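You operate a simulated robot arm through the tools that you are given. There is no shell and no other tool. Be economical: measure what you need, move in short steps, check, and stop when the job is done.

You are at the controls of a simulated two-armed robot. One attempt, no reset.

JOB
Put the brown pad on the top of the ledger table away on the right end of the long table. Then put the cream jug on the sheets of paper. Then take the stopper off the dark bottle labelled "oil" on the top of the window table and lay it down there. The order counts. Set down upright: cream jug.

The check looks at the end state, three seconds after you hand in, the way a careful person would. Anything else that was tipped, shoved, dropped, spilled or broken makes it a failure. Lids that push on must go on centred and level and be pressed home; caps that screw on are set level and turned clockwise until they are tight. Flat cloth is picked up by pressing the open fingertips on it (5 to 10 N) and closing them slowly along it; thin cloth reads only 2 to 8 mm in the jaws.

ROBOT AND FRAMES
Two 7-joint arms with two-finger grippers on one trunk, on a base that drives. Base frame: it is fixed to the floor where the robot stands at the start and does not move with it; the origin is under the middle of the robot, x ahead of it, y to its left, z up; the surface under the hand at the start is at about z = 0.72. Units: m, rad, N and s.
The left shoulder is at the start at [0.07, 0.139, 1.415], the right one opposite. With the tool pointing down near the work surface each hand reaches from about 0.1 to 0.58 m from the robot's upright axis, wherever it stands, measured 20 degrees to its own side. Places, roughly: cream jug [0.5, 2.25, 1]; dark bottle [-1.25, 0.75, 0.75]; right end of the long table [3.2, 0.3, 0.8]; sheets of paper [2.75, -0.5, 0.75]. Payload 3.43 kg a hand.
The TCP of each hand is the grasp point between the finger pads, 0.03 m short of the fingertips. In the tool frame z runs along the fingers and y along their closing line. The gripper opens to 0.104 m. The gripper's body begins 0.057 m behind the TCP.
Orientation is told as [roll, pitch, yaw] about the base's x, y, z axes, in that order, counted from this pose: with the fingers straight down and closing along the base's y, the tool's x points along the base's -x, its y along +y and its z along -z.

CONTROLS
- The arms move only by the tool move_arm. It takes "left_increments", "right_increments" or both (then of equal length, played together; a hand with none holds still); each is text: rows parted by semicolons, each of 7 numbers parted by spaces: the shift along the base's x, y, z in m, then the turn, a rotation vector about the base's x, y, z in rad, then the closure in counts, from 0 (fully open) to 255 (shut). In form: dx dy dz ax ay az gripper; .... A call has 1 to 8 rows; each row shifts and turns the commanded pose from where the row before left it. A row lasts 0.2 s, in which the tool goes at most 0.05 m and 0.15 rad; a call with a longer step from one row to the next is refused whole, and so is a gripper value outside its range. A pose out of reach is approached as far as the arm can. The call stops where the force on the tool passes 40 N (or 10 N more than at its start, if that is more) or the arm is blocked; 0.2 s more then pass. The fingers move at their own pace (about 0.045 m/s each) and stop on an object; they squeeze with about 38 N. The grip force told is the motor's: it shows also when the fingers shut on nothing. Time passes only in rows, and 0.2 s behind the last, so rows that do not move let the fingers close. The reply holds the time, the measured pose of the TCP, the force on the tool along the base axes, the opening and the grip force, in the units named above and with some noise, with the torque about the TCP (base axes, N m) and any sound that the robot's microphone picked up.
- Cameras (640 x 400 px; columns grow to the right, rows downward): "scene" is now at [0.1128, 0.0179, 1.6071]; the picture's right is [0.27, -0.96, 0.00], its down [-0.84, -0.24, -0.50] and it looks along [0.48, 0.14, -0.87] (base axes); focal length 247 px, centre (320, 200). "left" rides on the left gripper at [0.067, -0.018, -0.09] in its tool frame; the picture's right is [0.25, 0.97, 0.00], its down [-0.73, 0.19, -0.66] and it looks along [-0.64, 0.17, 0.75] (tool axes); focal length 218 px, centre (320, 200). "right" rides on the right gripper at [0.067, 0.018, -0.09] in its tool frame; the picture's right is [-0.25, 0.97, 0.00], its down [-0.73, -0.19, -0.66] and it looks along [-0.64, -0.17, 0.75] (tool axes); focal length 218 px, centre (320, 200). There is no depth. A picture from a camera that has moved, and an enlarged one, comes with that camera's place and axes in the base frame and with its lens.
- capture(camera): a new picture of that camera. It takes no simulated time.
- slide_trunk(by): slides the trunk up (or, below 0, down) by that many m; the arms and the scene camera ride with it, the base frame stays. It gives what a move gives, with no picture.
- steer(legs): drives the robot by 1 to 6 legs, each [ahead, left, turn to the left] in m, m and rad, along the robot's own axes; the way and the turn of a leg run together, so that a leg with both is an arc; at most 1.5 m and 3.142 rad a leg. The arms and the cameras ride along, it lands a little off, and it stops where it bumps. It gives what a move gives.
- head_to(pan, tilt): turns the head with the scene camera to pan (to the left, within 1.501 rad either way) and tilt (down, from -0.506 to 1.204), counted from straight ahead of the robot. It gives what a move gives.
- inspect(camera, box): a new picture of the part [left, top, right, bottom] of that camera's present view, enlarged. It takes no simulated time.
- job_done(): hands the job in; it is judged then, once.

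Go step by step. Nothing tells you exact positions but the pictures and the camera data: compare them with the known pose of the tool, close in by small moves and look again before you grip or let go. The budget is 165 turns and 138 pictures, counting those below and the enlarged ones. Unless the task says otherwise, let go and move clear before handing in.

The tools are called after "Emit:" as name(argument=value, ...) on one line, values as JSON. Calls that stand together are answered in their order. move_arm: Moves the arms, as the interface text tells. Its arguments: {"type":"object","properties":{"left_increments":{"type":"string"},"right_increments":{"type":"string"}},"required":[]} The other tools are called the same way: slide_trunk (by) slides the trunk up or down; steer (legs) drives the base; head_to (pan, tilt) turns the head that bears the scene camera; capture (camera) takes a picture; inspect (camera, box) takes an enlarged picture of a part of a camera's view; job_done () hands the job in.

At the start:

```text
clock: 0.0
left_eef_pos: [0.3646, 0.306, 1.0254]
left_ee_rot: [-0.001, 0.0, 0.0]
left_contact_force: [0.4, 0.1, 0.5]
left_moment: [0.0, -0.01, -0.03]
left_finger_gap: 0.1041
left_grip_force: 0.1
right_eef_pos: [0.5091, -0.0358, 1.0092]
right_ee_rot: [0.0, -0.001, 0.0]
right_contact_force: [-0.2, 0.1, 0.6]
right_moment: [0.0, 0.0, -0.04]
right_finger_gap: 0.1042
right_grip_force: 0.1
trunk travel left (down, up): [-0.91, 0.03]
robot x, y, heading: [-0.0008, -0.0006, 0.002]
head pan, tilt: [0.276, 1.052]
```

scene: 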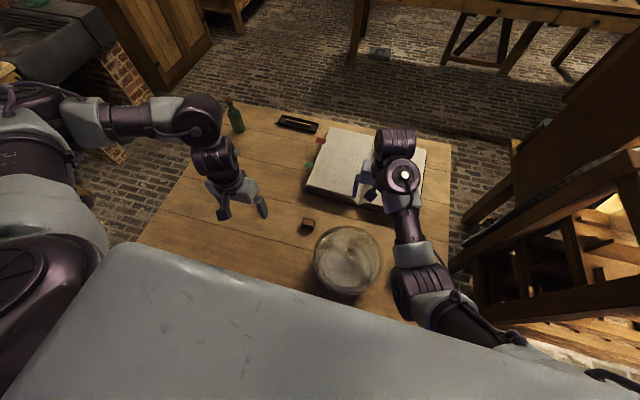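
right: 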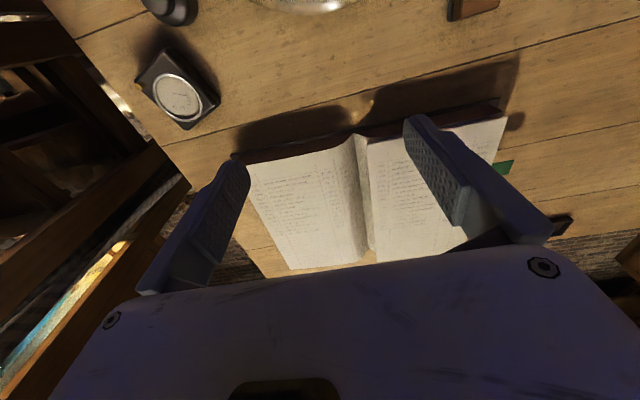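
left: 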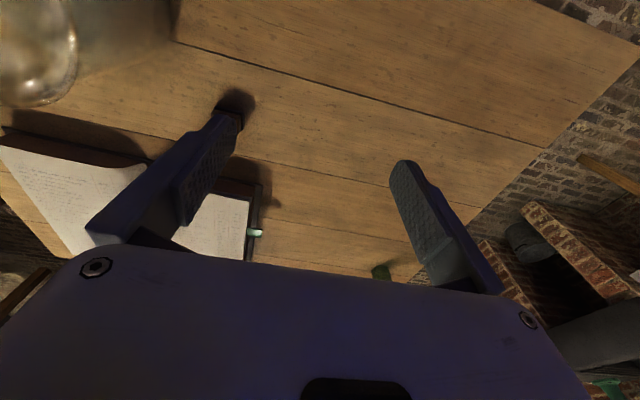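

I see the ledger table in front with an open book, a glass jar, a small brown block, and a green bottle. I'll zoom in to identify the brown pad.

Emit:
inspect(camera="scene", box=[200, 90, 460, 310])

Emit:
inspect(camera="right", box=[120, 0, 560, 270])

```text
1.82 times, centred on (330, 200) of scene
camera zoom: at [0.1128, 0.0179, 1.6071], right [0.27, -0.96, 0.0], down [-0.84, -0.24, -0.5], along [0.48, 0.14, -0.87], focal length 449 px, centre (302, 200)
```

zoom: 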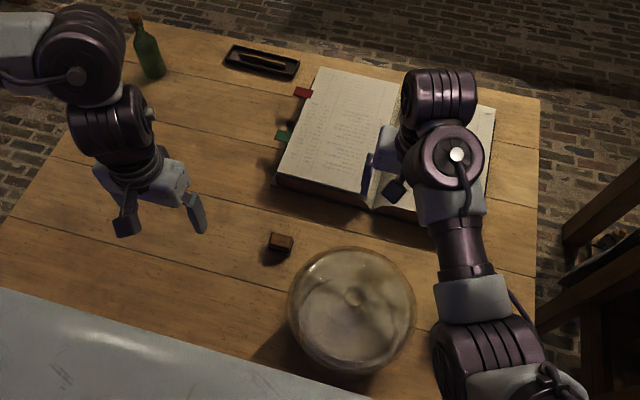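

```text
1.45 times, centred on (340, 135) of right
camera zoom: at [0.4414, -0.0171, 1.0998], right [0.25, 0.97, 0.0], down [0.73, -0.19, 0.66], along [0.64, -0.17, -0.75], focal length 318 px, centre (291, 294)
```

zoom: 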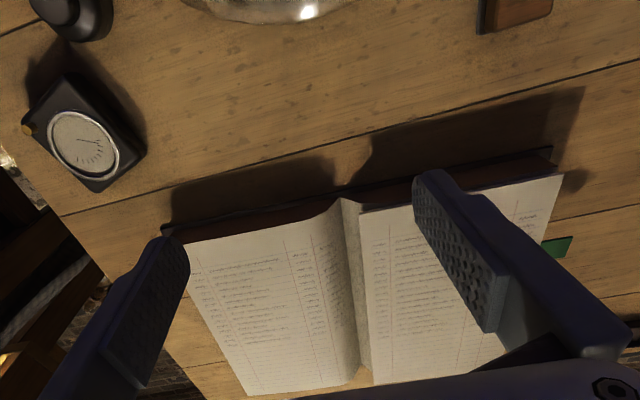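

The brown pad seems to be the little leather-brown block near [0.48, 0.17]. I'll move the left hand above it for a closer look.

Emit:
move_arm(left_increments="0.02 -0.034 -0.02 0 0 0 0;0.02 -0.034 -0.02 0 0 0 0;0.02 -0.034 -0.02 0 0 0 0;0.02 -0.034 -0.02 0 0 0 0;0 0 0 0 0 0 0")

Emit:
capture(camera="left")

Emit:
head_to(pan=0.0, tilt=0.3)

Emit:
capture(camera="scene")

```text
clock: 1.2
left_eef_pos: [0.4466, 0.1709, 0.9479]
left_ee_rot: [0.002, -0.001, 0.0]
left_contact_force: [0.9, -0.1, 0.0]
left_moment: [0.03, 0.03, -0.02]
left_finger_gap: 0.104
left_grip_force: 0.1
right_eef_pos: [0.5087, -0.0347, 1.0101]
right_ee_rot: [0.0, -0.001, 0.001]
right_contact_force: [0.1, 0.5, -0.7]
right_moment: [-0.03, -0.01, -0.01]
right_finger_gap: 0.1039
right_grip_force: 0.1
trunk travel left (down, up): [-0.91, 0.03]
robot x, y, heading: [0.0012, 0.0018, -0.002]
head pan, tilt: [0.276, 1.052]
```

```text
132 pictures are left
camera left: at [0.379, 0.1535, 1.0391], right [-0.25, 0.97, 0.0], down [0.73, 0.19, 0.66], along [0.64, 0.17, -0.75], focal length 218 px, centre (320, 200)
```

left: 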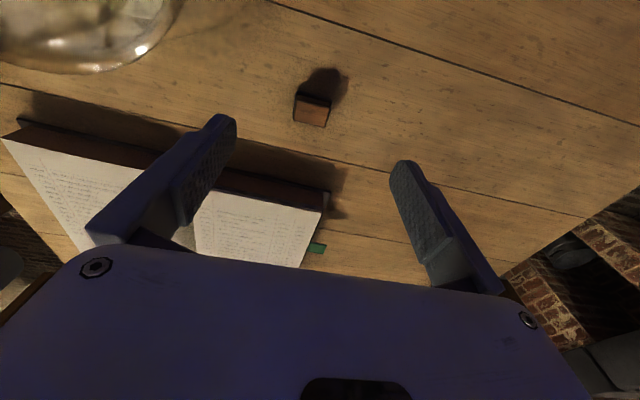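

```text
clock: 2.3
left_eef_pos: [0.4455, 0.1699, 0.9472]
left_ee_rot: [-0.001, 0.001, -0.001]
left_contact_force: [0.2, 0.0, -1.2]
left_moment: [0.02, 0.01, -0.03]
left_finger_gap: 0.1042
left_grip_force: 0.1
right_eef_pos: [0.5085, -0.0351, 1.01]
right_ee_rot: [0.0, 0.001, 0.002]
right_contact_force: [0.1, -0.1, 0.1]
right_moment: [0.0, 0.01, -0.01]
right_finger_gap: 0.104
right_grip_force: 0.1
trunk travel left (down, up): [-0.91, 0.03]
robot x, y, heading: [0.0021, -0.0, -0.005]
head pan, tilt: [0.0, 0.3]
```

```text
131 pictures are left
camera scene: at [0.1425, -0.0004, 1.67], right [0.0, -1.0, 0.0], down [-0.3, 0.0, -0.95], along [0.95, 0.0, -0.3], focal length 247 px, centre (320, 200)
```

scene: 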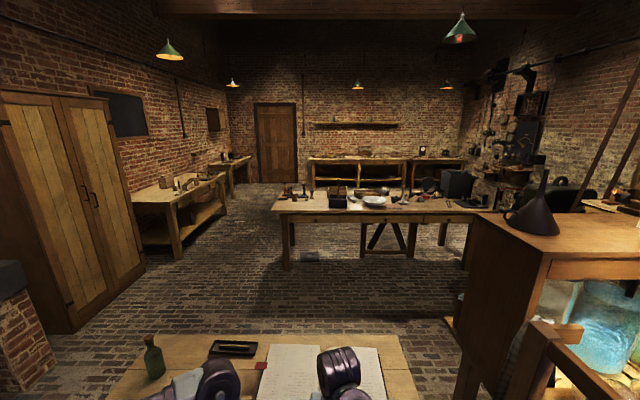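

Emit:
inspect(camera="left", box=[260, 50, 380, 140])

Emit:
inspect(camera="scene", box=[260, 150, 500, 280])

```text
4.44 times, centred on (320, 95) of left
camera zoom: at [0.3792, 0.1533, 1.0392], right [-0.25, 0.97, 0.0], down [0.73, 0.19, 0.66], along [0.64, 0.17, -0.75], focal length 970 px, centre (320, 667)
```

zoom: 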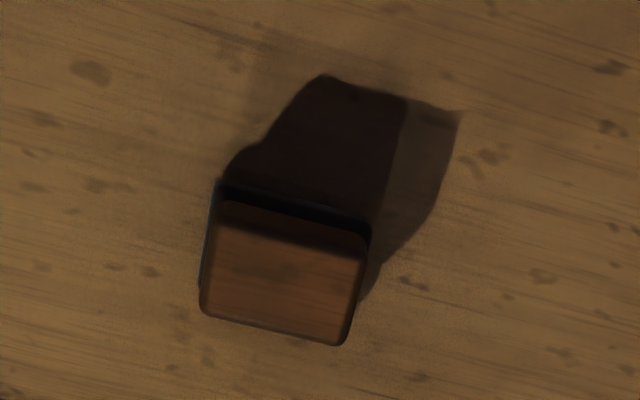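

```text
2.67 times, centred on (380, 215) of scene
camera zoom: at [0.1425, -0.0004, 1.67], right [0.0, -1.0, 0.0], down [-0.3, 0.0, -0.95], along [0.95, 0.0, -0.3], focal length 659 px, centre (160, 160)
```

zoom: 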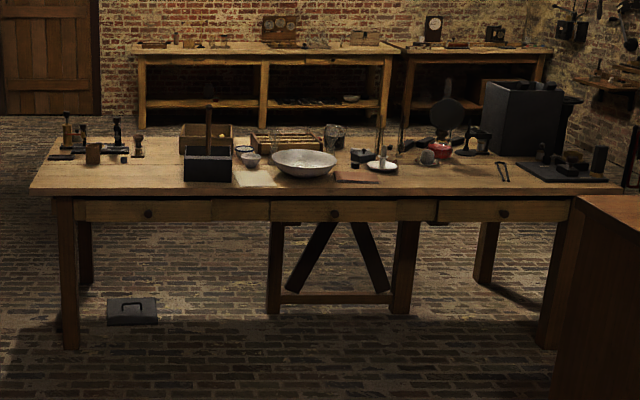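

The pad is a ~43×32 mm brown block at about [0.481, 0.170], long side along y. I'll move over and partway down, then check.

Emit:
move_arm(left_increments="0.035 0 0 0 0 0 0;0 0 -0.045 0 0 0 0;0 0 -0.045 0 0 0 0;0 0 -0.04 0 0 0 0;0 0 0 0 0 0 0")

Emit:
capture(camera="left")

```text
clock: 3.5
left_eef_pos: [0.4802, 0.1683, 0.8148]
left_ee_rot: [0.0, 0.0, 0.0]
left_contact_force: [0.5, 0.0, 0.0]
left_moment: [-0.01, 0.03, -0.01]
left_finger_gap: 0.1041
left_grip_force: 0.0
right_eef_pos: [0.5087, -0.036, 1.0106]
right_ee_rot: [-0.001, -0.001, -0.001]
right_contact_force: [-0.7, 1.0, 0.2]
right_moment: [0.0, -0.03, 0.02]
right_finger_gap: 0.1039
right_grip_force: 0.0
trunk travel left (down, up): [-0.91, 0.03]
robot x, y, heading: [0.0022, -0.0015, -0.001]
head pan, tilt: [0.0, 0.3]
```

```text
128 pictures are left
camera left: at [0.4124, 0.1514, 0.9073], right [-0.25, 0.97, 0.0], down [0.73, 0.19, 0.66], along [0.64, 0.17, -0.75], focal length 218 px, centre (320, 200)
```

left: 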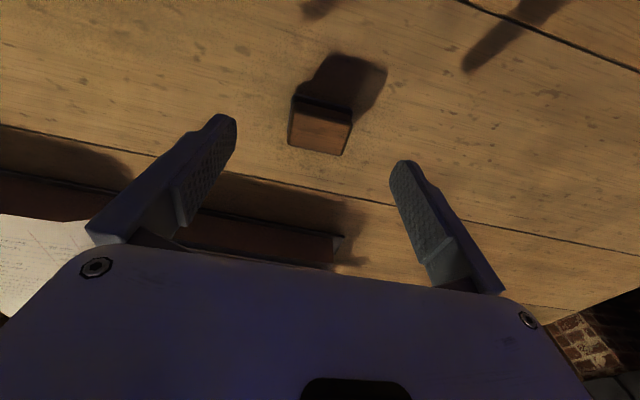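

Emit:
move_arm(left_increments="0.002 0.001 -0.03 0 0 0 0;0 0 -0.03 0 0 0 0;0 0 -0.005 0 0 0 0;0 0 0 0 0 0 0")

Emit:
inspect(camera="left", box=[200, 60, 480, 235])

```text
clock: 4.2
left_eef_pos: [0.4831, 0.1708, 0.7596]
left_ee_rot: [0.001, 0.001, 0.001]
left_contact_force: [-0.5, -0.4, 0.6]
left_moment: [-0.03, 0.03, -0.02]
left_finger_gap: 0.1038
left_grip_force: 0.0
right_eef_pos: [0.5069, -0.0356, 1.011]
right_ee_rot: [0.001, -0.001, -0.002]
right_contact_force: [0.4, 1.1, 1.2]
right_moment: [0.04, -0.03, 0.01]
right_finger_gap: 0.1039
right_grip_force: 0.0
trunk travel left (down, up): [-0.91, 0.03]
robot x, y, heading: [-0.0013, 0.0008, 0.001]
head pan, tilt: [0.0, 0.3]
stopped in row 3 (left hand): the force on the tool passed its limit at 96 N (the readings are from after the stop); the commanded pose is now the measured one
```

```text
2.29 times, centred on (340, 148) of left
camera zoom: at [0.4154, 0.1535, 0.8515], right [-0.25, 0.97, 0.0], down [0.73, 0.19, 0.66], along [0.63, 0.17, -0.75], focal length 499 px, centre (274, 320)
```

zoom: 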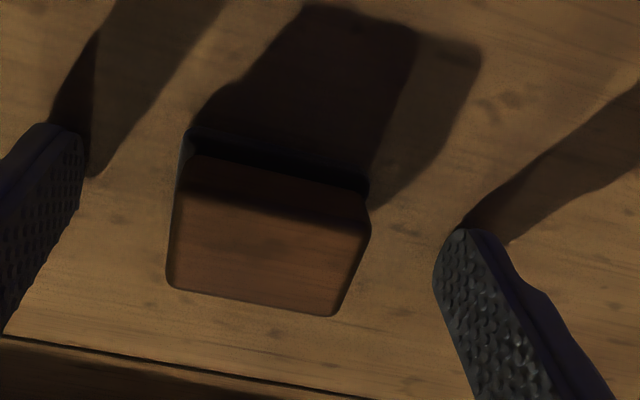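

Fingertips touched the table (surface ≈ 0.728); fine, now slightly above. Closing on the pad.

Emit:
move_arm(left_increments="0 0 0.002 0 0 0 0;0 0 0 0 0 0 120;0 0 0 0 0 0 255;0 0 0 0 0 0 255;0 0 0 0 0 0 255;0 0 0 0 0 0 255;0 0 0 0 0 0 255")

```text
clock: 5.8
left_eef_pos: [0.4827, 0.1724, 0.7601]
left_ee_rot: [0.001, 0.005, -0.001]
left_contact_force: [0.3, -0.2, 0.3]
left_moment: [0.01, -0.02, 0.0]
left_finger_gap: 0.0485
left_grip_force: 37.9
right_eef_pos: [0.51, -0.0339, 1.0108]
right_ee_rot: [0.0, 0.001, -0.001]
right_contact_force: [0.5, -0.5, 0.2]
right_moment: [0.02, -0.02, 0.04]
right_finger_gap: 0.1038
right_grip_force: 0.1
trunk travel left (down, up): [-0.91, 0.03]
robot x, y, heading: [0.0006, 0.004, 0.003]
head pan, tilt: [0.0, 0.3]
```

Gripped at 48.5 mm. Lifting well clear.

Emit:
move_arm(left_increments="0 0 0.04 0 0 0 255;0 0 0.05 0 0 0 255;0 0 0.05 0 0 0 255;0 0 0.05 0 0 0 255;-0.03 0 0.05 0 0 0 255;-0.04 0 0.04 0 0 0 255;-0.04 0 0 0 0 0 255;0 0 0 0 0 0 255")

Emit:
capture(camera="left")

Emit:
head_to(pan=-0.6, tilt=0.4)

Emit:
capture(camera="scene")

Emit:
head_to(pan=1.0, tilt=0.4)

Emit:
capture(camera="scene")

```text
refused: row 5 steps farther than a row can; nothing moved
```

```text
126 pictures are left
camera left: at [0.4166, 0.1544, 0.8531], right [-0.25, 0.97, 0.0], down [0.73, 0.19, 0.65], along [0.63, 0.17, -0.76], focal length 218 px, centre (320, 200)
```

left: 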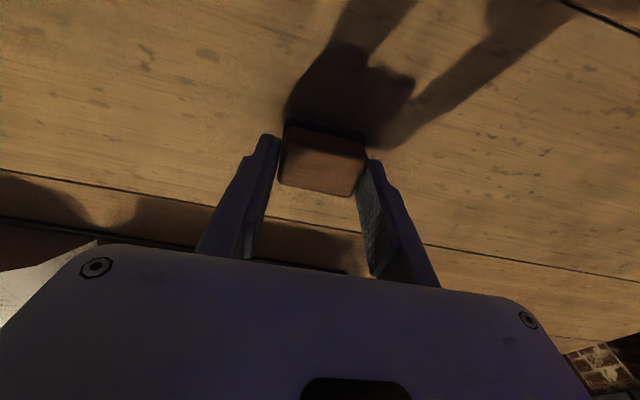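

```text
clock: 6.8
left_eef_pos: [0.4832, 0.1707, 0.7619]
left_ee_rot: [0.0, 0.003, 0.0]
left_contact_force: [-1.3, 0.5, -0.8]
left_moment: [-0.01, -0.01, 0.01]
left_finger_gap: 0.0484
left_grip_force: 38.4
right_eef_pos: [0.5092, -0.0353, 1.0089]
right_ee_rot: [0.0, 0.0, -0.001]
right_contact_force: [-0.2, 0.9, 1.0]
right_moment: [0.02, 0.0, -0.04]
right_finger_gap: 0.1038
right_grip_force: 0.0
trunk travel left (down, up): [-0.91, 0.03]
robot x, y, heading: [0.0013, 0.0016, -0.001]
head pan, tilt: [-0.6, 0.4]
```

```text
125 pictures are left
camera scene: at [0.1256, -0.0525, 1.6609], right [-0.56, -0.83, 0.0], down [-0.32, 0.22, -0.92], along [0.76, -0.52, -0.39], focal length 247 px, centre (320, 200)
```

scene: 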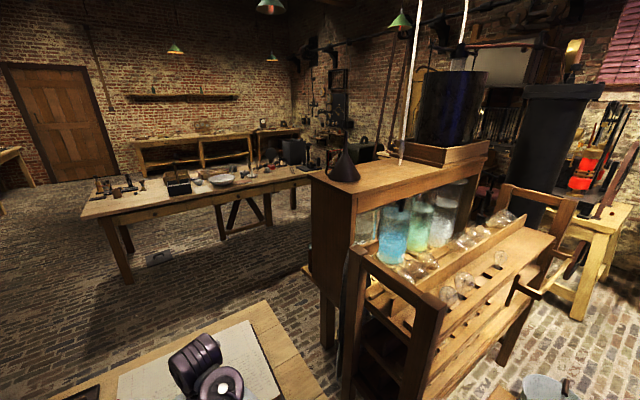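

```text
clock: 8.4
left_eef_pos: [0.4824, 0.1722, 0.7609]
left_ee_rot: [0.0, 0.005, 0.001]
left_contact_force: [-0.3, -0.6, 0.3]
left_moment: [-0.01, 0.02, 0.0]
left_finger_gap: 0.0485
left_grip_force: 38.2
right_eef_pos: [0.5085, -0.0341, 1.0081]
right_ee_rot: [0.0, 0.0, -0.002]
right_contact_force: [-0.6, -0.8, -0.7]
right_moment: [0.02, 0.01, -0.04]
right_finger_gap: 0.104
right_grip_force: 0.1
trunk travel left (down, up): [-0.91, 0.03]
robot x, y, heading: [0.003, -0.0011, 0.002]
head pan, tilt: [1.0, 0.4]
```

```text
124 pictures are left
camera scene: at [0.0992, 0.0777, 1.6608], right [0.84, -0.54, 0.0], down [-0.21, -0.33, -0.92], along [0.5, 0.78, -0.39], focal length 247 px, centre (320, 200)
```

scene: 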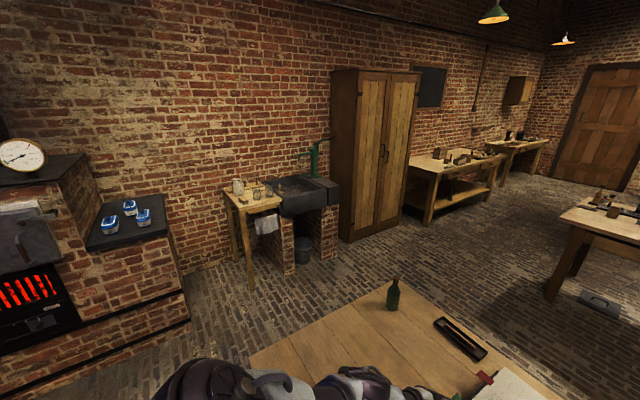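

The pad is in hand. The long table spans about x 2.6–3.4, y 0.5 to −1.9; the given "right end" lies at its near-left corner in this view, reached from the y+ side. I lift and retract, then drive round the left of the ledger table.

Emit:
move_arm(left_increments="0 0 0.04 0 0 0 255;0 0 0.05 0 0 0 255;0 0 0.05 0 0 0 255;0 0 0.05 0 0 0 255;-0.03 0 0.03 0 0 0 255;-0.04 0 0.02 0 0 0 255;-0.04 0 0 0 0 0 255;0 0 0 0 0 0 255", right_increments="0 0 0.04 0 0 0 0;0 0 0.04 0 0 0 0;-0.03 0 0.02 0 0 0 0;-0.03 0 0 0 0 0 0;-0.03 0 0 0 0 0 0;-0.03 -0.02 0 0 0 0 0;-0.03 -0.03 0 0 0 0 0;0 0 0 0 0 0 0")

Emit:
capture(camera="left")

```text
clock: 10.2
left_eef_pos: [0.3749, 0.1718, 0.9988]
left_ee_rot: [0.003, 0.005, 0.003]
left_contact_force: [0.3, 0.0, -0.1]
left_moment: [-0.01, 0.03, -0.03]
left_finger_gap: 0.0468
left_grip_force: 38.3
right_eef_pos: [0.4467, -0.0316, 0.9841]
right_ee_rot: [-0.003, 0.0, -0.001]
right_contact_force: [0.6, 0.7, -0.5]
right_moment: [-0.02, -0.02, -0.01]
right_finger_gap: 0.1042
right_grip_force: 0.1
right hand out of reach, approached as far as the arm can: row 1, 2, 3, 4, 5, 6, 7
trunk travel left (down, up): [-0.91, 0.03]
robot x, y, heading: [0.0031, -0.0005, -0.001]
head pan, tilt: [1.0, 0.4]
```

```text
123 pictures are left
camera left: at [0.3087, 0.1552, 1.0901], right [-0.25, 0.97, 0.0], down [0.73, 0.19, 0.65], along [0.63, 0.17, -0.76], focal length 218 px, centre (320, 200)
```

left: 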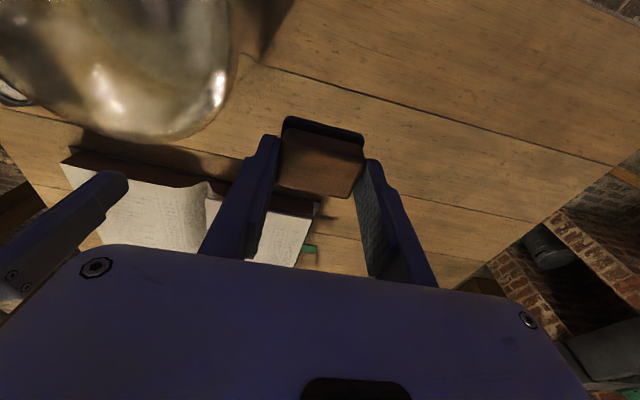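

Emit:
steer(legs=[[-0.25, 0, 0], [0, 1.3, 0], [1.5, 0, 0], [1.5, 0, 0]])

Emit:
head_to(pan=-1.0, tilt=0.6)

Emit:
capture(camera="scene")

```text
clock: 32.2
left_eef_pos: [3.1119, 1.4575, 0.9995]
left_ee_rot: [0.001, 0.006, -0.004]
left_contact_force: [0.9, 0.2, -0.4]
left_moment: [0.02, 0.01, 0.03]
left_finger_gap: 0.0445
left_grip_force: 38.4
right_eef_pos: [3.1824, 1.2521, 0.984]
right_ee_rot: [0.0, 0.001, -0.002]
right_contact_force: [-0.1, 0.3, -0.8]
right_moment: [0.01, 0.04, 0.03]
right_finger_gap: 0.1044
right_grip_force: 0.1
trunk travel left (down, up): [-0.91, 0.03]
robot x, y, heading: [2.7365, 1.2863, -0.001]
head pan, tilt: [1.0, 0.4]
```

```text
clock: 34.1
left_eef_pos: [3.1123, 1.4564, 0.9985]
left_ee_rot: [-0.002, 0.003, -0.003]
left_contact_force: [0.3, 0.6, -0.4]
left_moment: [-0.01, -0.01, -0.02]
left_finger_gap: 0.0448
left_grip_force: 38.4
right_eef_pos: [3.1821, 1.2523, 0.9851]
right_ee_rot: [0.002, 0.0, -0.004]
right_contact_force: [0.0, -0.1, 0.1]
right_moment: [0.03, -0.01, 0.04]
right_finger_gap: 0.104
right_grip_force: 0.1
trunk travel left (down, up): [-0.91, 0.03]
robot x, y, heading: [2.7381, 1.284, -0.004]
head pan, tilt: [-1.0, 0.6]
```

```text
122 pictures are left
camera scene: at [2.8339, 1.212, 1.6426], right [-0.84, -0.54, 0.0], down [-0.3, 0.48, -0.83], along [0.44, -0.7, -0.56], focal length 247 px, centre (320, 200)
```

scene: 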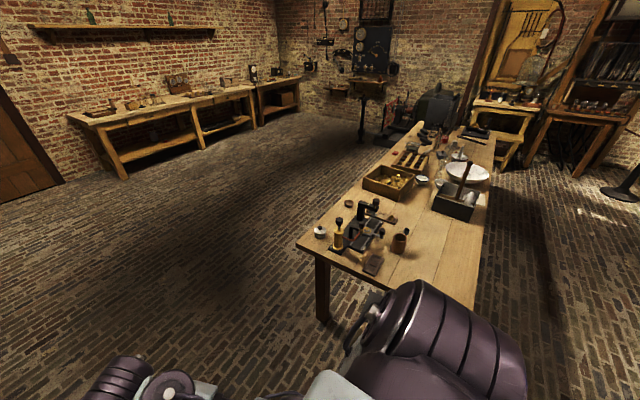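

Emit:
inspect(camera="left", box=[200, 60, 480, 235])

Emit:
inspect(camera="scene", box=[290, 140, 500, 290])

```text
2.29 times, centred on (340, 148) of left
camera zoom: at [3.0462, 1.4394, 1.0905], right [-0.25, 0.97, 0.0], down [0.73, 0.19, 0.65], along [0.63, 0.16, -0.76], focal length 499 px, centre (274, 320)
```

zoom: 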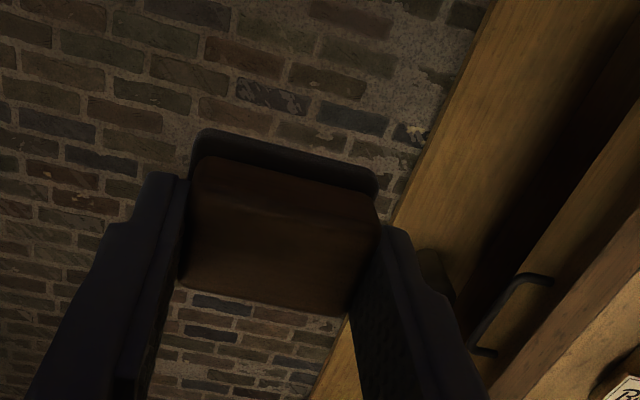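

```text
2.67 times, centred on (395, 215) of scene
camera zoom: at [2.8339, 1.212, 1.6426], right [-0.84, -0.54, 0.0], down [-0.3, 0.48, -0.83], along [0.44, -0.7, -0.56], focal length 659 px, centre (120, 160)
```

zoom: 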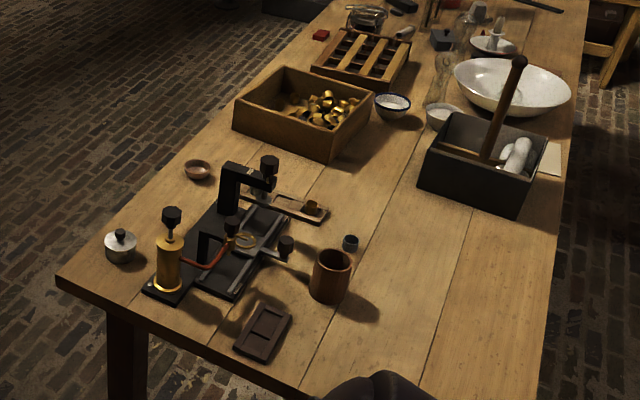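

The right end holds an instrument, a mug and a small tray; there is free tabletop around [2.91, 0.38]. The pad is firm in the jaws. I turn to face the table end and drive closer.

Emit:
steer(legs=[[0, 0, -1.57], [0.4, 0, 0]])

Emit:
head_to(pan=0.1, tilt=0.95)

Emit:
capture(camera="scene")

Emit:
capture(camera="left")

```text
clock: 40.4
left_eef_pos: [2.9307, 0.5172, 0.999]
left_ee_rot: [0.0, 0.005, -1.54]
left_contact_force: [-0.6, -0.7, -1.1]
left_moment: [-0.05, 0.01, 0.01]
left_finger_gap: 0.0447
left_grip_force: 38.5
right_eef_pos: [2.7287, 0.4409, 0.9848]
right_ee_rot: [0.001, -0.002, -1.543]
right_contact_force: [-0.2, 0.6, 0.6]
right_moment: [-0.04, 0.01, 0.02]
right_finger_gap: 0.104
right_grip_force: 0.1
trunk travel left (down, up): [-0.91, 0.03]
robot x, y, heading: [2.7483, 0.8848, -1.543]
head pan, tilt: [-1.0, 0.6]
```

```text
clock: 41.7
left_eef_pos: [2.932, 0.5157, 0.9972]
left_ee_rot: [0.001, 0.003, -1.544]
left_contact_force: [0.5, 0.0, -0.3]
left_moment: [0.0, 0.01, 0.01]
left_finger_gap: 0.0445
left_grip_force: 38.3
right_eef_pos: [2.7301, 0.4386, 0.9839]
right_ee_rot: [0.0, 0.0, -1.542]
right_contact_force: [-0.8, 0.6, -0.4]
right_moment: [0.01, 0.01, 0.01]
right_finger_gap: 0.1038
right_grip_force: 0.1
trunk travel left (down, up): [-0.91, 0.03]
robot x, y, heading: [2.7489, 0.8859, -1.545]
head pan, tilt: [0.099, 0.949]
```

```text
119 pictures are left
camera scene: at [2.7591, 0.7622, 1.6142], right [-0.99, -0.13, 0.0], down [-0.1, 0.81, -0.58], along [0.07, -0.58, -0.81], focal length 247 px, centre (320, 200)
```

scene: 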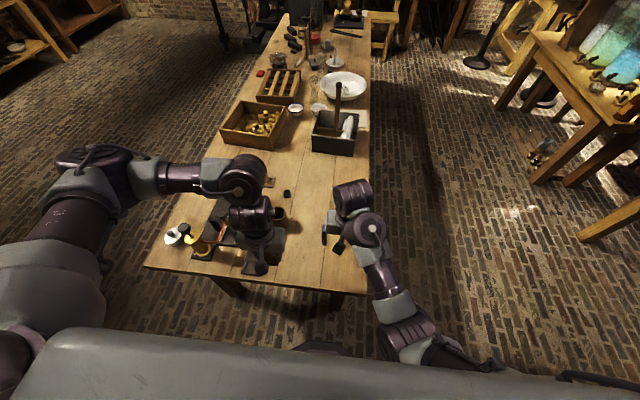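

```text
118 pictures are left
camera left: at [2.9119, 0.582, 1.0905], right [0.96, 0.28, 0.0], down [0.21, -0.73, 0.65], along [0.18, -0.63, -0.76], focal length 218 px, centre (320, 200)
```

left: 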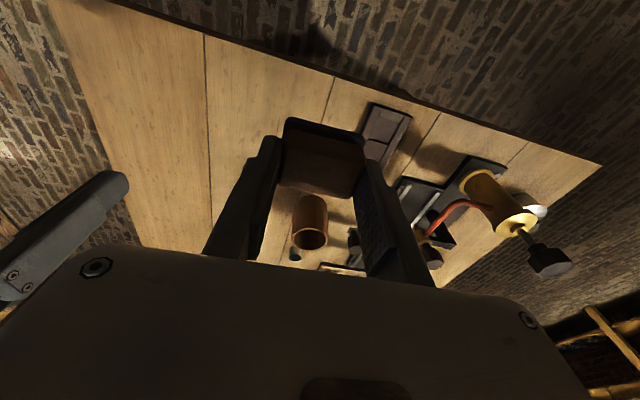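

Target spot [2.885, 0.40]. I'll shift over it, descend partway and look.

Emit:
move_arm(left_increments="-0.022 -0.04 0 0 0 0 255;-0.025 -0.04 0 0 0 0 255;0 -0.036 -0.02 0 0 0 255;0 0 -0.045 0 0 0 255;0 0 -0.045 0 0 0 255;0 0 -0.04 0 0 0 255;0 0 0 0 0 0 255")

Emit:
capture(camera="left")

Emit:
capture(camera="right")

Emit:
capture(camera="scene")

```text
clock: 43.3
left_eef_pos: [2.8842, 0.3988, 0.8466]
left_ee_rot: [0.0, 0.003, -1.542]
left_contact_force: [0.6, -0.3, -0.6]
left_moment: [0.0, 0.03, 0.01]
left_finger_gap: 0.0444
left_grip_force: 37.5
right_eef_pos: [2.7299, 0.4391, 0.9839]
right_ee_rot: [0.0, 0.0, -1.543]
right_contact_force: [-1.1, -0.4, 0.0]
right_moment: [-0.01, 0.01, 0.01]
right_finger_gap: 0.104
right_grip_force: 0.0
trunk travel left (down, up): [-0.91, 0.03]
robot x, y, heading: [2.7469, 0.8874, -1.545]
head pan, tilt: [0.099, 0.949]
```

```text
117 pictures are left
camera left: at [2.8649, 0.4657, 0.9383], right [0.96, 0.28, 0.0], down [0.21, -0.73, 0.65], along [0.18, -0.63, -0.76], focal length 218 px, centre (320, 200)
```

left: 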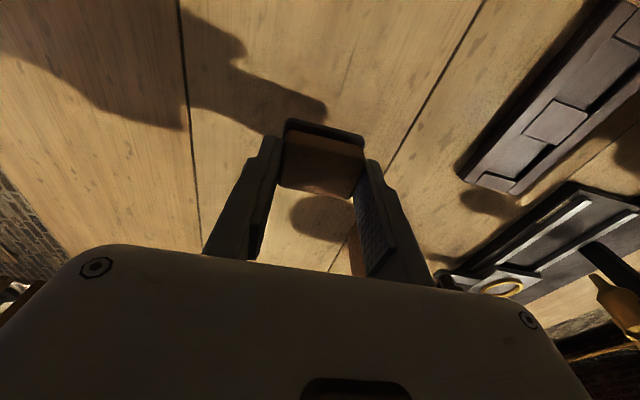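

```text
116 pictures are left
camera right: at [2.7451, 0.5076, 1.0742], right [0.97, -0.23, 0.0], down [-0.17, -0.73, 0.66], along [-0.15, -0.64, -0.75], focal length 218 px, centre (320, 200)
```

right: 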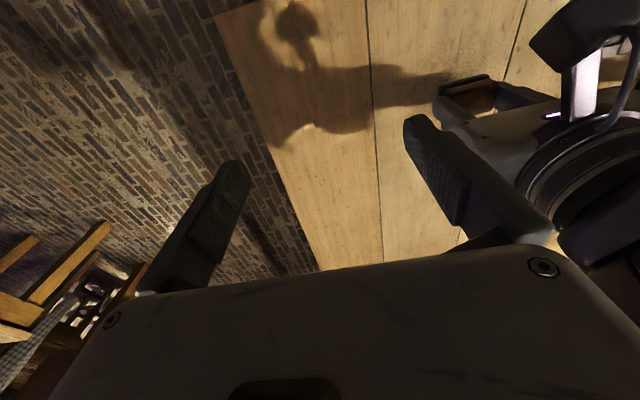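

```text
115 pictures are left
camera scene: at [2.7593, 0.7628, 1.6142], right [-0.99, -0.13, 0.0], down [-0.1, 0.81, -0.58], along [0.07, -0.58, -0.81], focal length 247 px, centre (320, 200)
```

scene: 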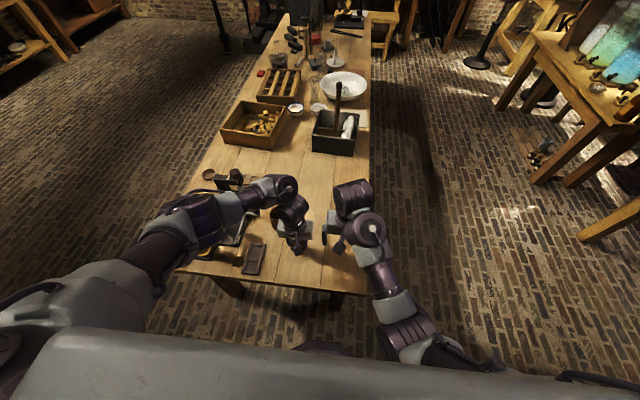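

Clear table below. Descending with small steps until contact.

Emit:
move_arm(left_increments="0 0 -0.02 0 0 0 255;0 0 -0.02 0 0 0 255;0 0 -0.006 0 0 0 255;0 0 -0.006 0 0 0 255;0 0 -0.004 0 0 0 255;0 0 -0.003 0 0 0 255;0 0 0 0 0 0 255")

Emit:
capture(camera="left")

```text
clock: 43.9
left_eef_pos: [2.8841, 0.4006, 0.8209]
left_ee_rot: [-0.001, 0.005, -1.548]
left_contact_force: [0.7, 6.1, 11.3]
left_moment: [0.18, -0.05, 0.04]
left_finger_gap: 0.0444
left_grip_force: 38.6
right_eef_pos: [2.7285, 0.4413, 0.9842]
right_ee_rot: [0.001, -0.002, -1.542]
right_contact_force: [0.1, 0.3, -0.2]
right_moment: [-0.02, -0.05, 0.01]
right_finger_gap: 0.1042
right_grip_force: 0.0
trunk travel left (down, up): [-0.91, 0.03]
robot x, y, heading: [2.7486, 0.8908, -1.545]
head pan, tilt: [0.099, 0.949]
stopped in row 2 (left hand): the force on the tool passed its limit at 70 N (the readings are from after the stop); the commanded pose is now the measured one
```

```text
114 pictures are left
camera left: at [2.865, 0.4668, 0.9126], right [0.96, 0.27, 0.0], down [0.21, -0.73, 0.65], along [0.18, -0.63, -0.76], focal length 218 px, centre (320, 200)
```

left: 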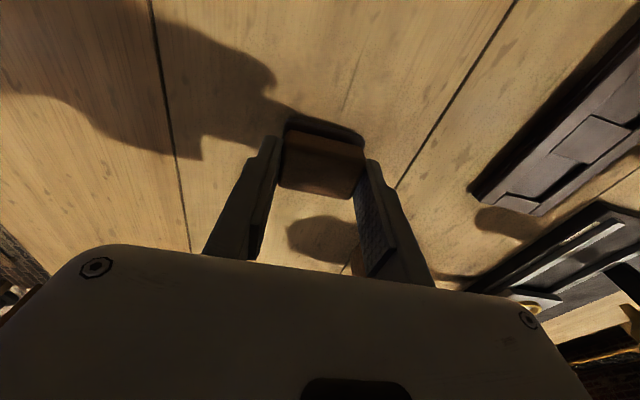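

Contact: this table's surface is at ≈0.788. The pad sits on it; releasing.

Emit:
move_arm(left_increments="0 0 0 0 0 0 120;0 0 0 0 0 0 80;0 0 0 0 0 0 60;0 0 0 0 0 0 60")

Emit:
capture(camera="left")

```text
clock: 44.9
left_eef_pos: [2.8846, 0.398, 0.818]
left_ee_rot: [0.0, 0.006, -1.545]
left_contact_force: [0.0, 0.1, -0.4]
left_moment: [0.02, -0.02, 0.03]
left_finger_gap: 0.0797
left_grip_force: 0.0
right_eef_pos: [2.73, 0.4399, 0.9829]
right_ee_rot: [0.001, 0.0, -1.543]
right_contact_force: [0.1, 0.7, -0.1]
right_moment: [0.01, -0.01, 0.0]
right_finger_gap: 0.1039
right_grip_force: 0.0
trunk travel left (down, up): [-0.91, 0.03]
robot x, y, heading: [2.7505, 0.8825, -1.542]
head pan, tilt: [0.099, 0.949]
```

```text
113 pictures are left
camera left: at [2.8664, 0.4648, 0.9107], right [0.96, 0.28, 0.0], down [0.21, -0.73, 0.65], along [0.18, -0.63, -0.76], focal length 218 px, centre (320, 200)
```

left: 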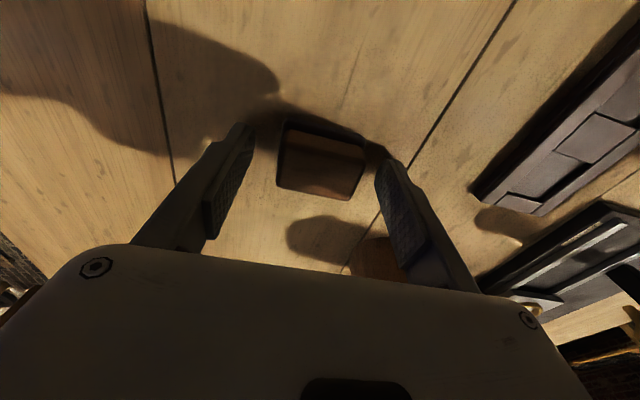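

Emit:
move_arm(left_increments="0 0 0.04 0 0 0 60;0 0 0.05 0 0 0 60;0 0 0.05 0 0 0 60;0 0.03 0.03 0 0 0 0;0 0.04 0 0 0 0 0;0 0.04 0 0 0 0 0;0 0 0 0 0 0 0")

Emit:
capture(camera="left")

Emit:
inspect(camera="scene", box=[280, 80, 400, 160])

```text
clock: 46.5
left_eef_pos: [2.886, 0.5035, 0.9819]
left_ee_rot: [-0.003, 0.006, -1.55]
left_contact_force: [0.0, -0.7, 0.6]
left_moment: [0.02, -0.01, 0.01]
left_finger_gap: 0.104
left_grip_force: 0.1
left hand out of reach, approached as far as the arm can: row 6
right_eef_pos: [2.7301, 0.438, 0.9839]
right_ee_rot: [-0.001, -0.001, -1.542]
right_contact_force: [0.2, -0.1, -0.5]
right_moment: [-0.01, 0.01, 0.04]
right_finger_gap: 0.1041
right_grip_force: 0.0
trunk travel left (down, up): [-0.91, 0.03]
robot x, y, heading: [2.7503, 0.8872, -1.541]
head pan, tilt: [0.099, 0.949]
```

```text
112 pictures are left
camera left: at [2.8682, 0.5705, 1.0744], right [0.96, 0.27, 0.0], down [0.21, -0.73, 0.65], along [0.18, -0.63, -0.76], focal length 218 px, centre (320, 200)
```

left: 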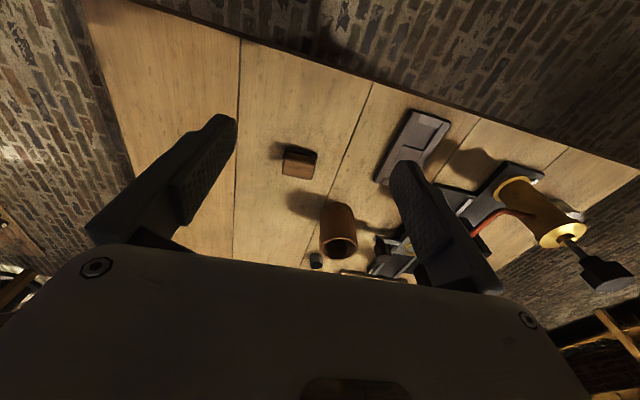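

```text
5.00 times, centred on (340, 120) of scene
camera zoom: at [2.7595, 0.7621, 1.6142], right [-0.99, -0.13, 0.0], down [-0.1, 0.81, -0.58], along [0.07, -0.58, -0.81], focal length 1235 px, centre (220, 600)
```

zoom: 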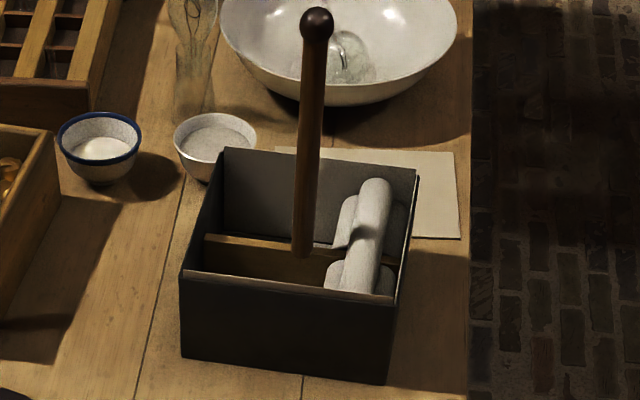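

The pad is placed. Next: the cream jug on the washstand at about [0.5, 2.25]. I back away, turn round and drive there, facing the wall.

Emit:
steer(legs=[[-0.42, 0, 0], [0, 0, 3.11], [0, 1.2, 0], [0, 1.05, 0]])

Emit:
head_to(pan=0.0, tilt=0.65)

Emit:
capture(camera="scene")

```text
clock: 67.2
left_eef_pos: [0.3533, 1.6399, 0.9825]
left_ee_rot: [-0.001, 0.008, 1.578]
left_contact_force: [0.3, 0.1, 0.0]
left_moment: [-0.03, 0.01, 0.01]
left_finger_gap: 0.1039
left_grip_force: 0.0
right_eef_pos: [0.511, 1.7032, 0.9842]
right_ee_rot: [-0.001, 0.0, 1.586]
right_contact_force: [0.2, 0.0, -0.9]
right_moment: [0.0, -0.04, 0.0]
right_finger_gap: 0.1038
right_grip_force: 0.1
trunk travel left (down, up): [-0.91, 0.03]
robot x, y, heading: [0.479, 1.2578, 1.585]
head pan, tilt: [0.099, 0.949]
```

```text
clock: 68.0
left_eef_pos: [0.3537, 1.6401, 0.9821]
left_ee_rot: [-0.003, 0.008, 1.577]
left_contact_force: [0.8, -0.3, -0.5]
left_moment: [-0.02, -0.02, 0.01]
left_finger_gap: 0.1041
left_grip_force: 0.0
right_eef_pos: [0.5106, 1.7031, 0.9834]
right_ee_rot: [-0.001, -0.001, 1.586]
right_contact_force: [-0.7, -0.1, 0.7]
right_moment: [-0.01, 0.01, 0.01]
right_finger_gap: 0.1039
right_grip_force: 0.1
trunk travel left (down, up): [-0.91, 0.03]
robot x, y, heading: [0.4839, 1.2601, 1.584]
head pan, tilt: [0.0, 0.649]
```

```text
110 pictures are left
camera scene: at [0.4807, 1.394, 1.6383], right [1.0, 0.01, 0.0], down [0.01, -0.61, -0.8], along [-0.01, 0.8, -0.61], focal length 247 px, centre (320, 200)
```

scene: 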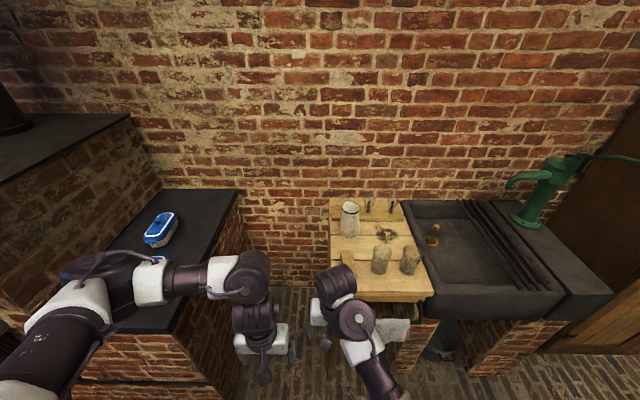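

Emit:
inspect(camera="scene", box=[310, 180, 450, 310])

Emit:
capture(camera="right")

```text
3.08 times, centred on (380, 245) of scene
camera zoom: at [0.4807, 1.394, 1.6383], right [1.0, 0.01, 0.0], down [0.01, -0.61, -0.8], along [-0.01, 0.8, -0.61], focal length 760 px, centre (135, 62)
```

zoom: 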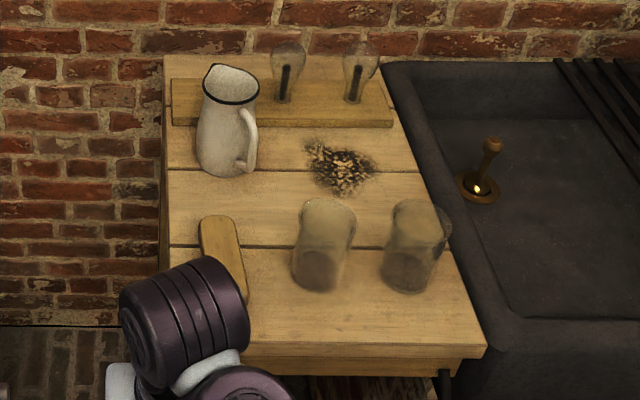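

```text
108 pictures are left
camera right: at [0.4935, 1.6362, 1.074], right [-0.97, 0.24, 0.0], down [0.18, 0.73, 0.66], along [0.16, 0.64, -0.75], focal length 218 px, centre (320, 200)
```

right: 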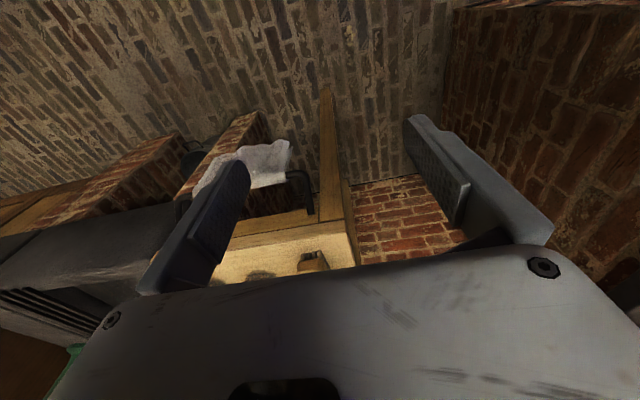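

The jug stands at about x≈0.6 at the rear of the washstand, handle to the right. I'll tuck the right hand back and bring the robot to the right and a bit closer for a left-arm grasp.

Emit:
move_arm(right_increments="0.02 -0.04 -0.01 0 0 0 0;0.02 -0.04 -0.01 0 0 0 0;0.02 -0.04 -0.01 0 0 0 0;0.02 -0.04 0 0 0 0 0;0.02 -0.03 0 0 0 0 0;0 0 0 0 0 0 0")

Emit:
steer(legs=[[0, -0.3, 0], [0.15, 0, 0]])

Emit:
capture(camera="left")

Emit:
capture(camera="scene")

```text
clock: 69.3
left_eef_pos: [0.3527, 1.6412, 0.9822]
left_ee_rot: [-0.003, 0.009, 1.578]
left_contact_force: [-0.3, -0.1, 0.5]
left_moment: [0.0, 0.01, 0.0]
left_finger_gap: 0.1041
left_grip_force: 0.0
right_eef_pos: [0.6173, 1.5055, 0.9449]
right_ee_rot: [0.0, -0.001, 1.583]
right_contact_force: [-0.3, 0.4, 0.1]
right_moment: [-0.03, -0.01, 0.02]
right_finger_gap: 0.104
right_grip_force: 0.0
right hand out of reach, approached as far as the arm can: row 1
trunk travel left (down, up): [-0.91, 0.03]
robot x, y, heading: [0.4865, 1.2585, 1.587]
head pan, tilt: [0.0, 0.649]
```

```text
clock: 72.3
left_eef_pos: [0.6458, 1.793, 0.9834]
left_ee_rot: [-0.001, 0.007, 1.58]
left_contact_force: [-0.3, -0.4, -0.4]
left_moment: [0.01, 0.03, 0.03]
left_finger_gap: 0.104
left_grip_force: 0.0
right_eef_pos: [0.9117, 1.6583, 0.9464]
right_ee_rot: [0.0, -0.001, 1.587]
right_contact_force: [0.2, 0.1, 0.3]
right_moment: [0.03, 0.03, 0.01]
right_finger_gap: 0.104
right_grip_force: 0.0
trunk travel left (down, up): [-0.91, 0.03]
robot x, y, heading: [0.778, 1.4142, 1.585]
head pan, tilt: [0.0, 0.649]
```

```text
107 pictures are left
camera left: at [0.6638, 1.7263, 1.0753], right [-0.97, -0.26, 0.0], down [-0.2, 0.73, 0.65], along [-0.17, 0.63, -0.76], focal length 218 px, centre (320, 200)
```

left: 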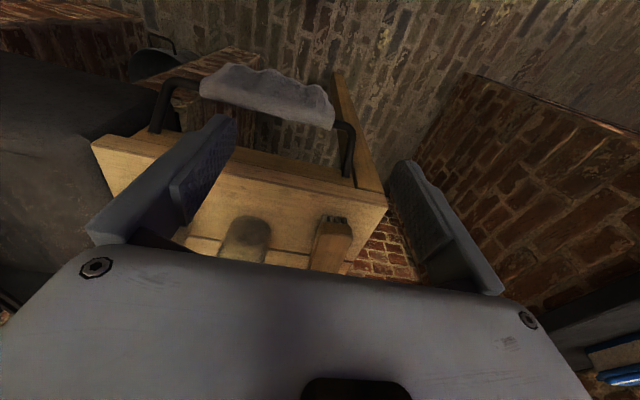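

```text
106 pictures are left
camera scene: at [0.7738, 1.5451, 1.6387], right [1.0, 0.02, 0.0], down [0.01, -0.6, -0.8], along [-0.01, 0.8, -0.6], focal length 247 px, centre (320, 200)
```

scene: 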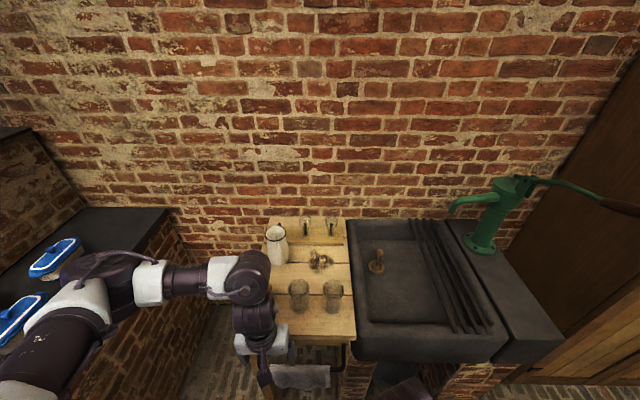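

Emit:
inspect(camera="scene", box=[250, 205, 350, 275])

```text
5.71 times, centred on (300, 240) of scene
camera zoom: at [0.7738, 1.5451, 1.6387], right [1.0, 0.02, 0.0], down [0.01, -0.6, -0.8], along [-0.01, 0.8, -0.6], focal length 1412 px, centre (434, -29)
```

zoom: 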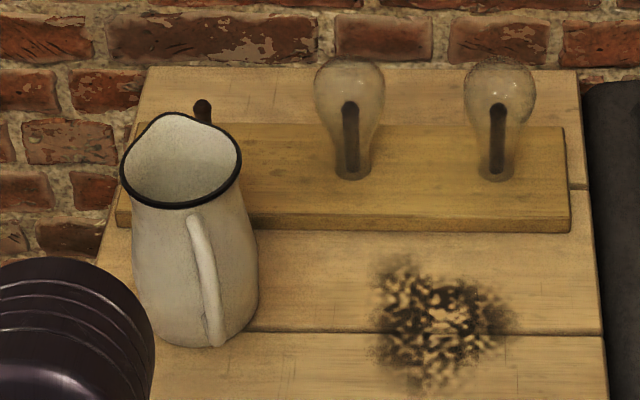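

Table top is at z≈0.84, jug centre ≈[0.605, 2.22], handle pointing toward me, top ≈0.98. I'll check how close my front is to the washstand by looking down.

Emit:
head_to(pan=0.25, tilt=1.1)

Emit:
capture(camera="scene")

```text
clock: 73.2
left_eef_pos: [0.645, 1.7952, 0.9825]
left_ee_rot: [-0.002, 0.008, 1.58]
left_contact_force: [0.0, -0.3, -0.4]
left_moment: [0.0, -0.02, -0.01]
left_finger_gap: 0.104
left_grip_force: 0.1
right_eef_pos: [0.9115, 1.6599, 0.9462]
right_ee_rot: [0.001, 0.0, 1.587]
right_contact_force: [-0.4, 0.2, -0.1]
right_moment: [0.0, -0.01, -0.01]
right_finger_gap: 0.1042
right_grip_force: 0.1
trunk travel left (down, up): [-0.91, 0.03]
robot x, y, heading: [0.7775, 1.4098, 1.584]
head pan, tilt: [0.25, 1.1]
```

```text
104 pictures are left
camera scene: at [0.7584, 1.5236, 1.604], right [0.96, 0.26, 0.0], down [0.23, -0.86, -0.45], along [-0.12, 0.44, -0.89], focal length 247 px, centre (320, 200)
```

scene: 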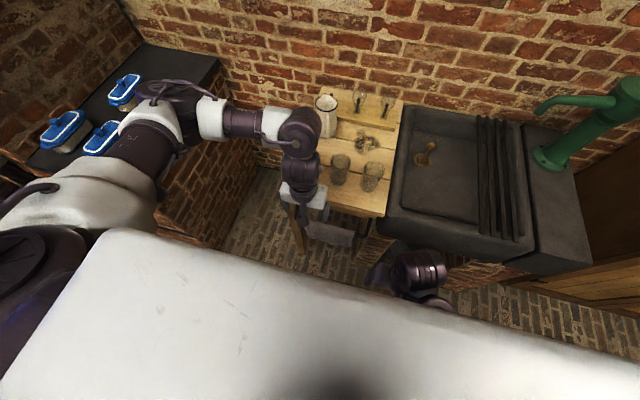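

Emit:
slide_trunk(by=0.03)

Emit:
move_arm(left_increments="-0.03 0 0 0 0 0 0;-0.03 0.02 0.005 0 0 0 0;0 0.03 0.005 0 0 0 0;0 0 0 0 0 0 0")

Emit:
steer(legs=[[0.15, 0, 0]])

Emit:
capture(camera="left")

Emit:
capture(camera="scene")

```text
clock: 74.0
left_eef_pos: [0.6463, 1.7935, 1.0125]
left_ee_rot: [-0.001, 0.006, 1.58]
left_contact_force: [-0.6, 1.0, -0.3]
left_moment: [0.01, 0.01, -0.01]
left_finger_gap: 0.1042
left_grip_force: 0.1
right_eef_pos: [0.9114, 1.66, 0.9754]
right_ee_rot: [-0.001, 0.0, 1.586]
right_contact_force: [-0.4, -0.2, 0.3]
right_moment: [-0.01, 0.0, 0.03]
right_finger_gap: 0.1039
right_grip_force: 0.2
trunk travel left (down, up): [-0.94, 0.0]
robot x, y, heading: [0.7748, 1.4147, 1.59]
head pan, tilt: [0.25, 1.1]
```

```text
clock: 75.0
left_eef_pos: [0.5848, 1.8437, 1.0224]
left_ee_rot: [-0.002, 0.006, 1.579]
left_contact_force: [-0.8, -0.2, 0.1]
left_moment: [-0.01, 0.0, -0.02]
left_finger_gap: 0.1041
left_grip_force: 0.1
right_eef_pos: [0.9118, 1.6591, 0.9755]
right_ee_rot: [-0.001, 0.001, 1.587]
right_contact_force: [0.0, 0.0, -0.5]
right_moment: [-0.02, 0.03, -0.04]
right_finger_gap: 0.104
right_grip_force: 0.0
trunk travel left (down, up): [-0.94, 0.0]
robot x, y, heading: [0.7806, 1.4123, 1.584]
head pan, tilt: [0.25, 1.1]
```

```text
clock: 76.4
left_eef_pos: [0.583, 1.9918, 1.0231]
left_ee_rot: [-0.002, 0.007, 1.58]
left_contact_force: [0.1, -0.5, -0.2]
left_moment: [0.08, 0.02, 0.0]
left_finger_gap: 0.104
left_grip_force: 0.1
right_eef_pos: [0.9087, 1.8062, 0.9773]
right_ee_rot: [-0.001, -0.002, 1.585]
right_contact_force: [-0.3, -0.6, -0.7]
right_moment: [0.02, -0.04, 0.0]
right_finger_gap: 0.1038
right_grip_force: 0.1
trunk travel left (down, up): [-0.94, 0.0]
robot x, y, heading: [0.7783, 1.5611, 1.585]
head pan, tilt: [0.25, 1.1]
```

```text
103 pictures are left
camera left: at [0.6009, 1.9254, 1.1153], right [-0.97, -0.26, 0.0], down [-0.2, 0.73, 0.65], along [-0.17, 0.63, -0.76], focal length 218 px, centre (320, 200)
```

left: 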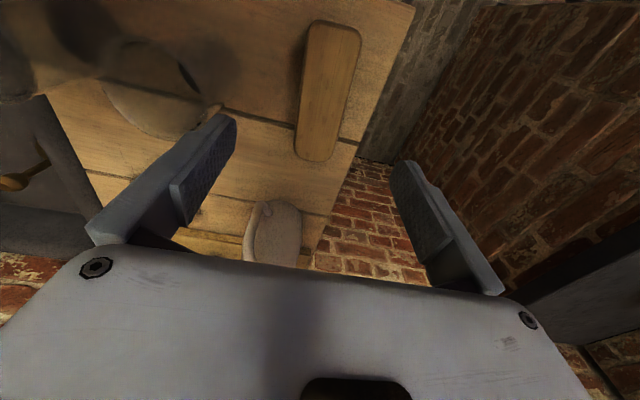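

```text
102 pictures are left
camera scene: at [0.7561, 1.6681, 1.6343], right [0.97, 0.26, 0.0], down [0.23, -0.86, -0.46], along [-0.12, 0.44, -0.89], focal length 247 px, centre (320, 200)
```

scene: 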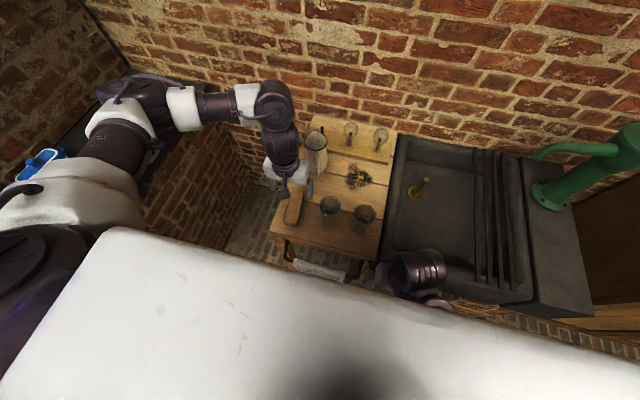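

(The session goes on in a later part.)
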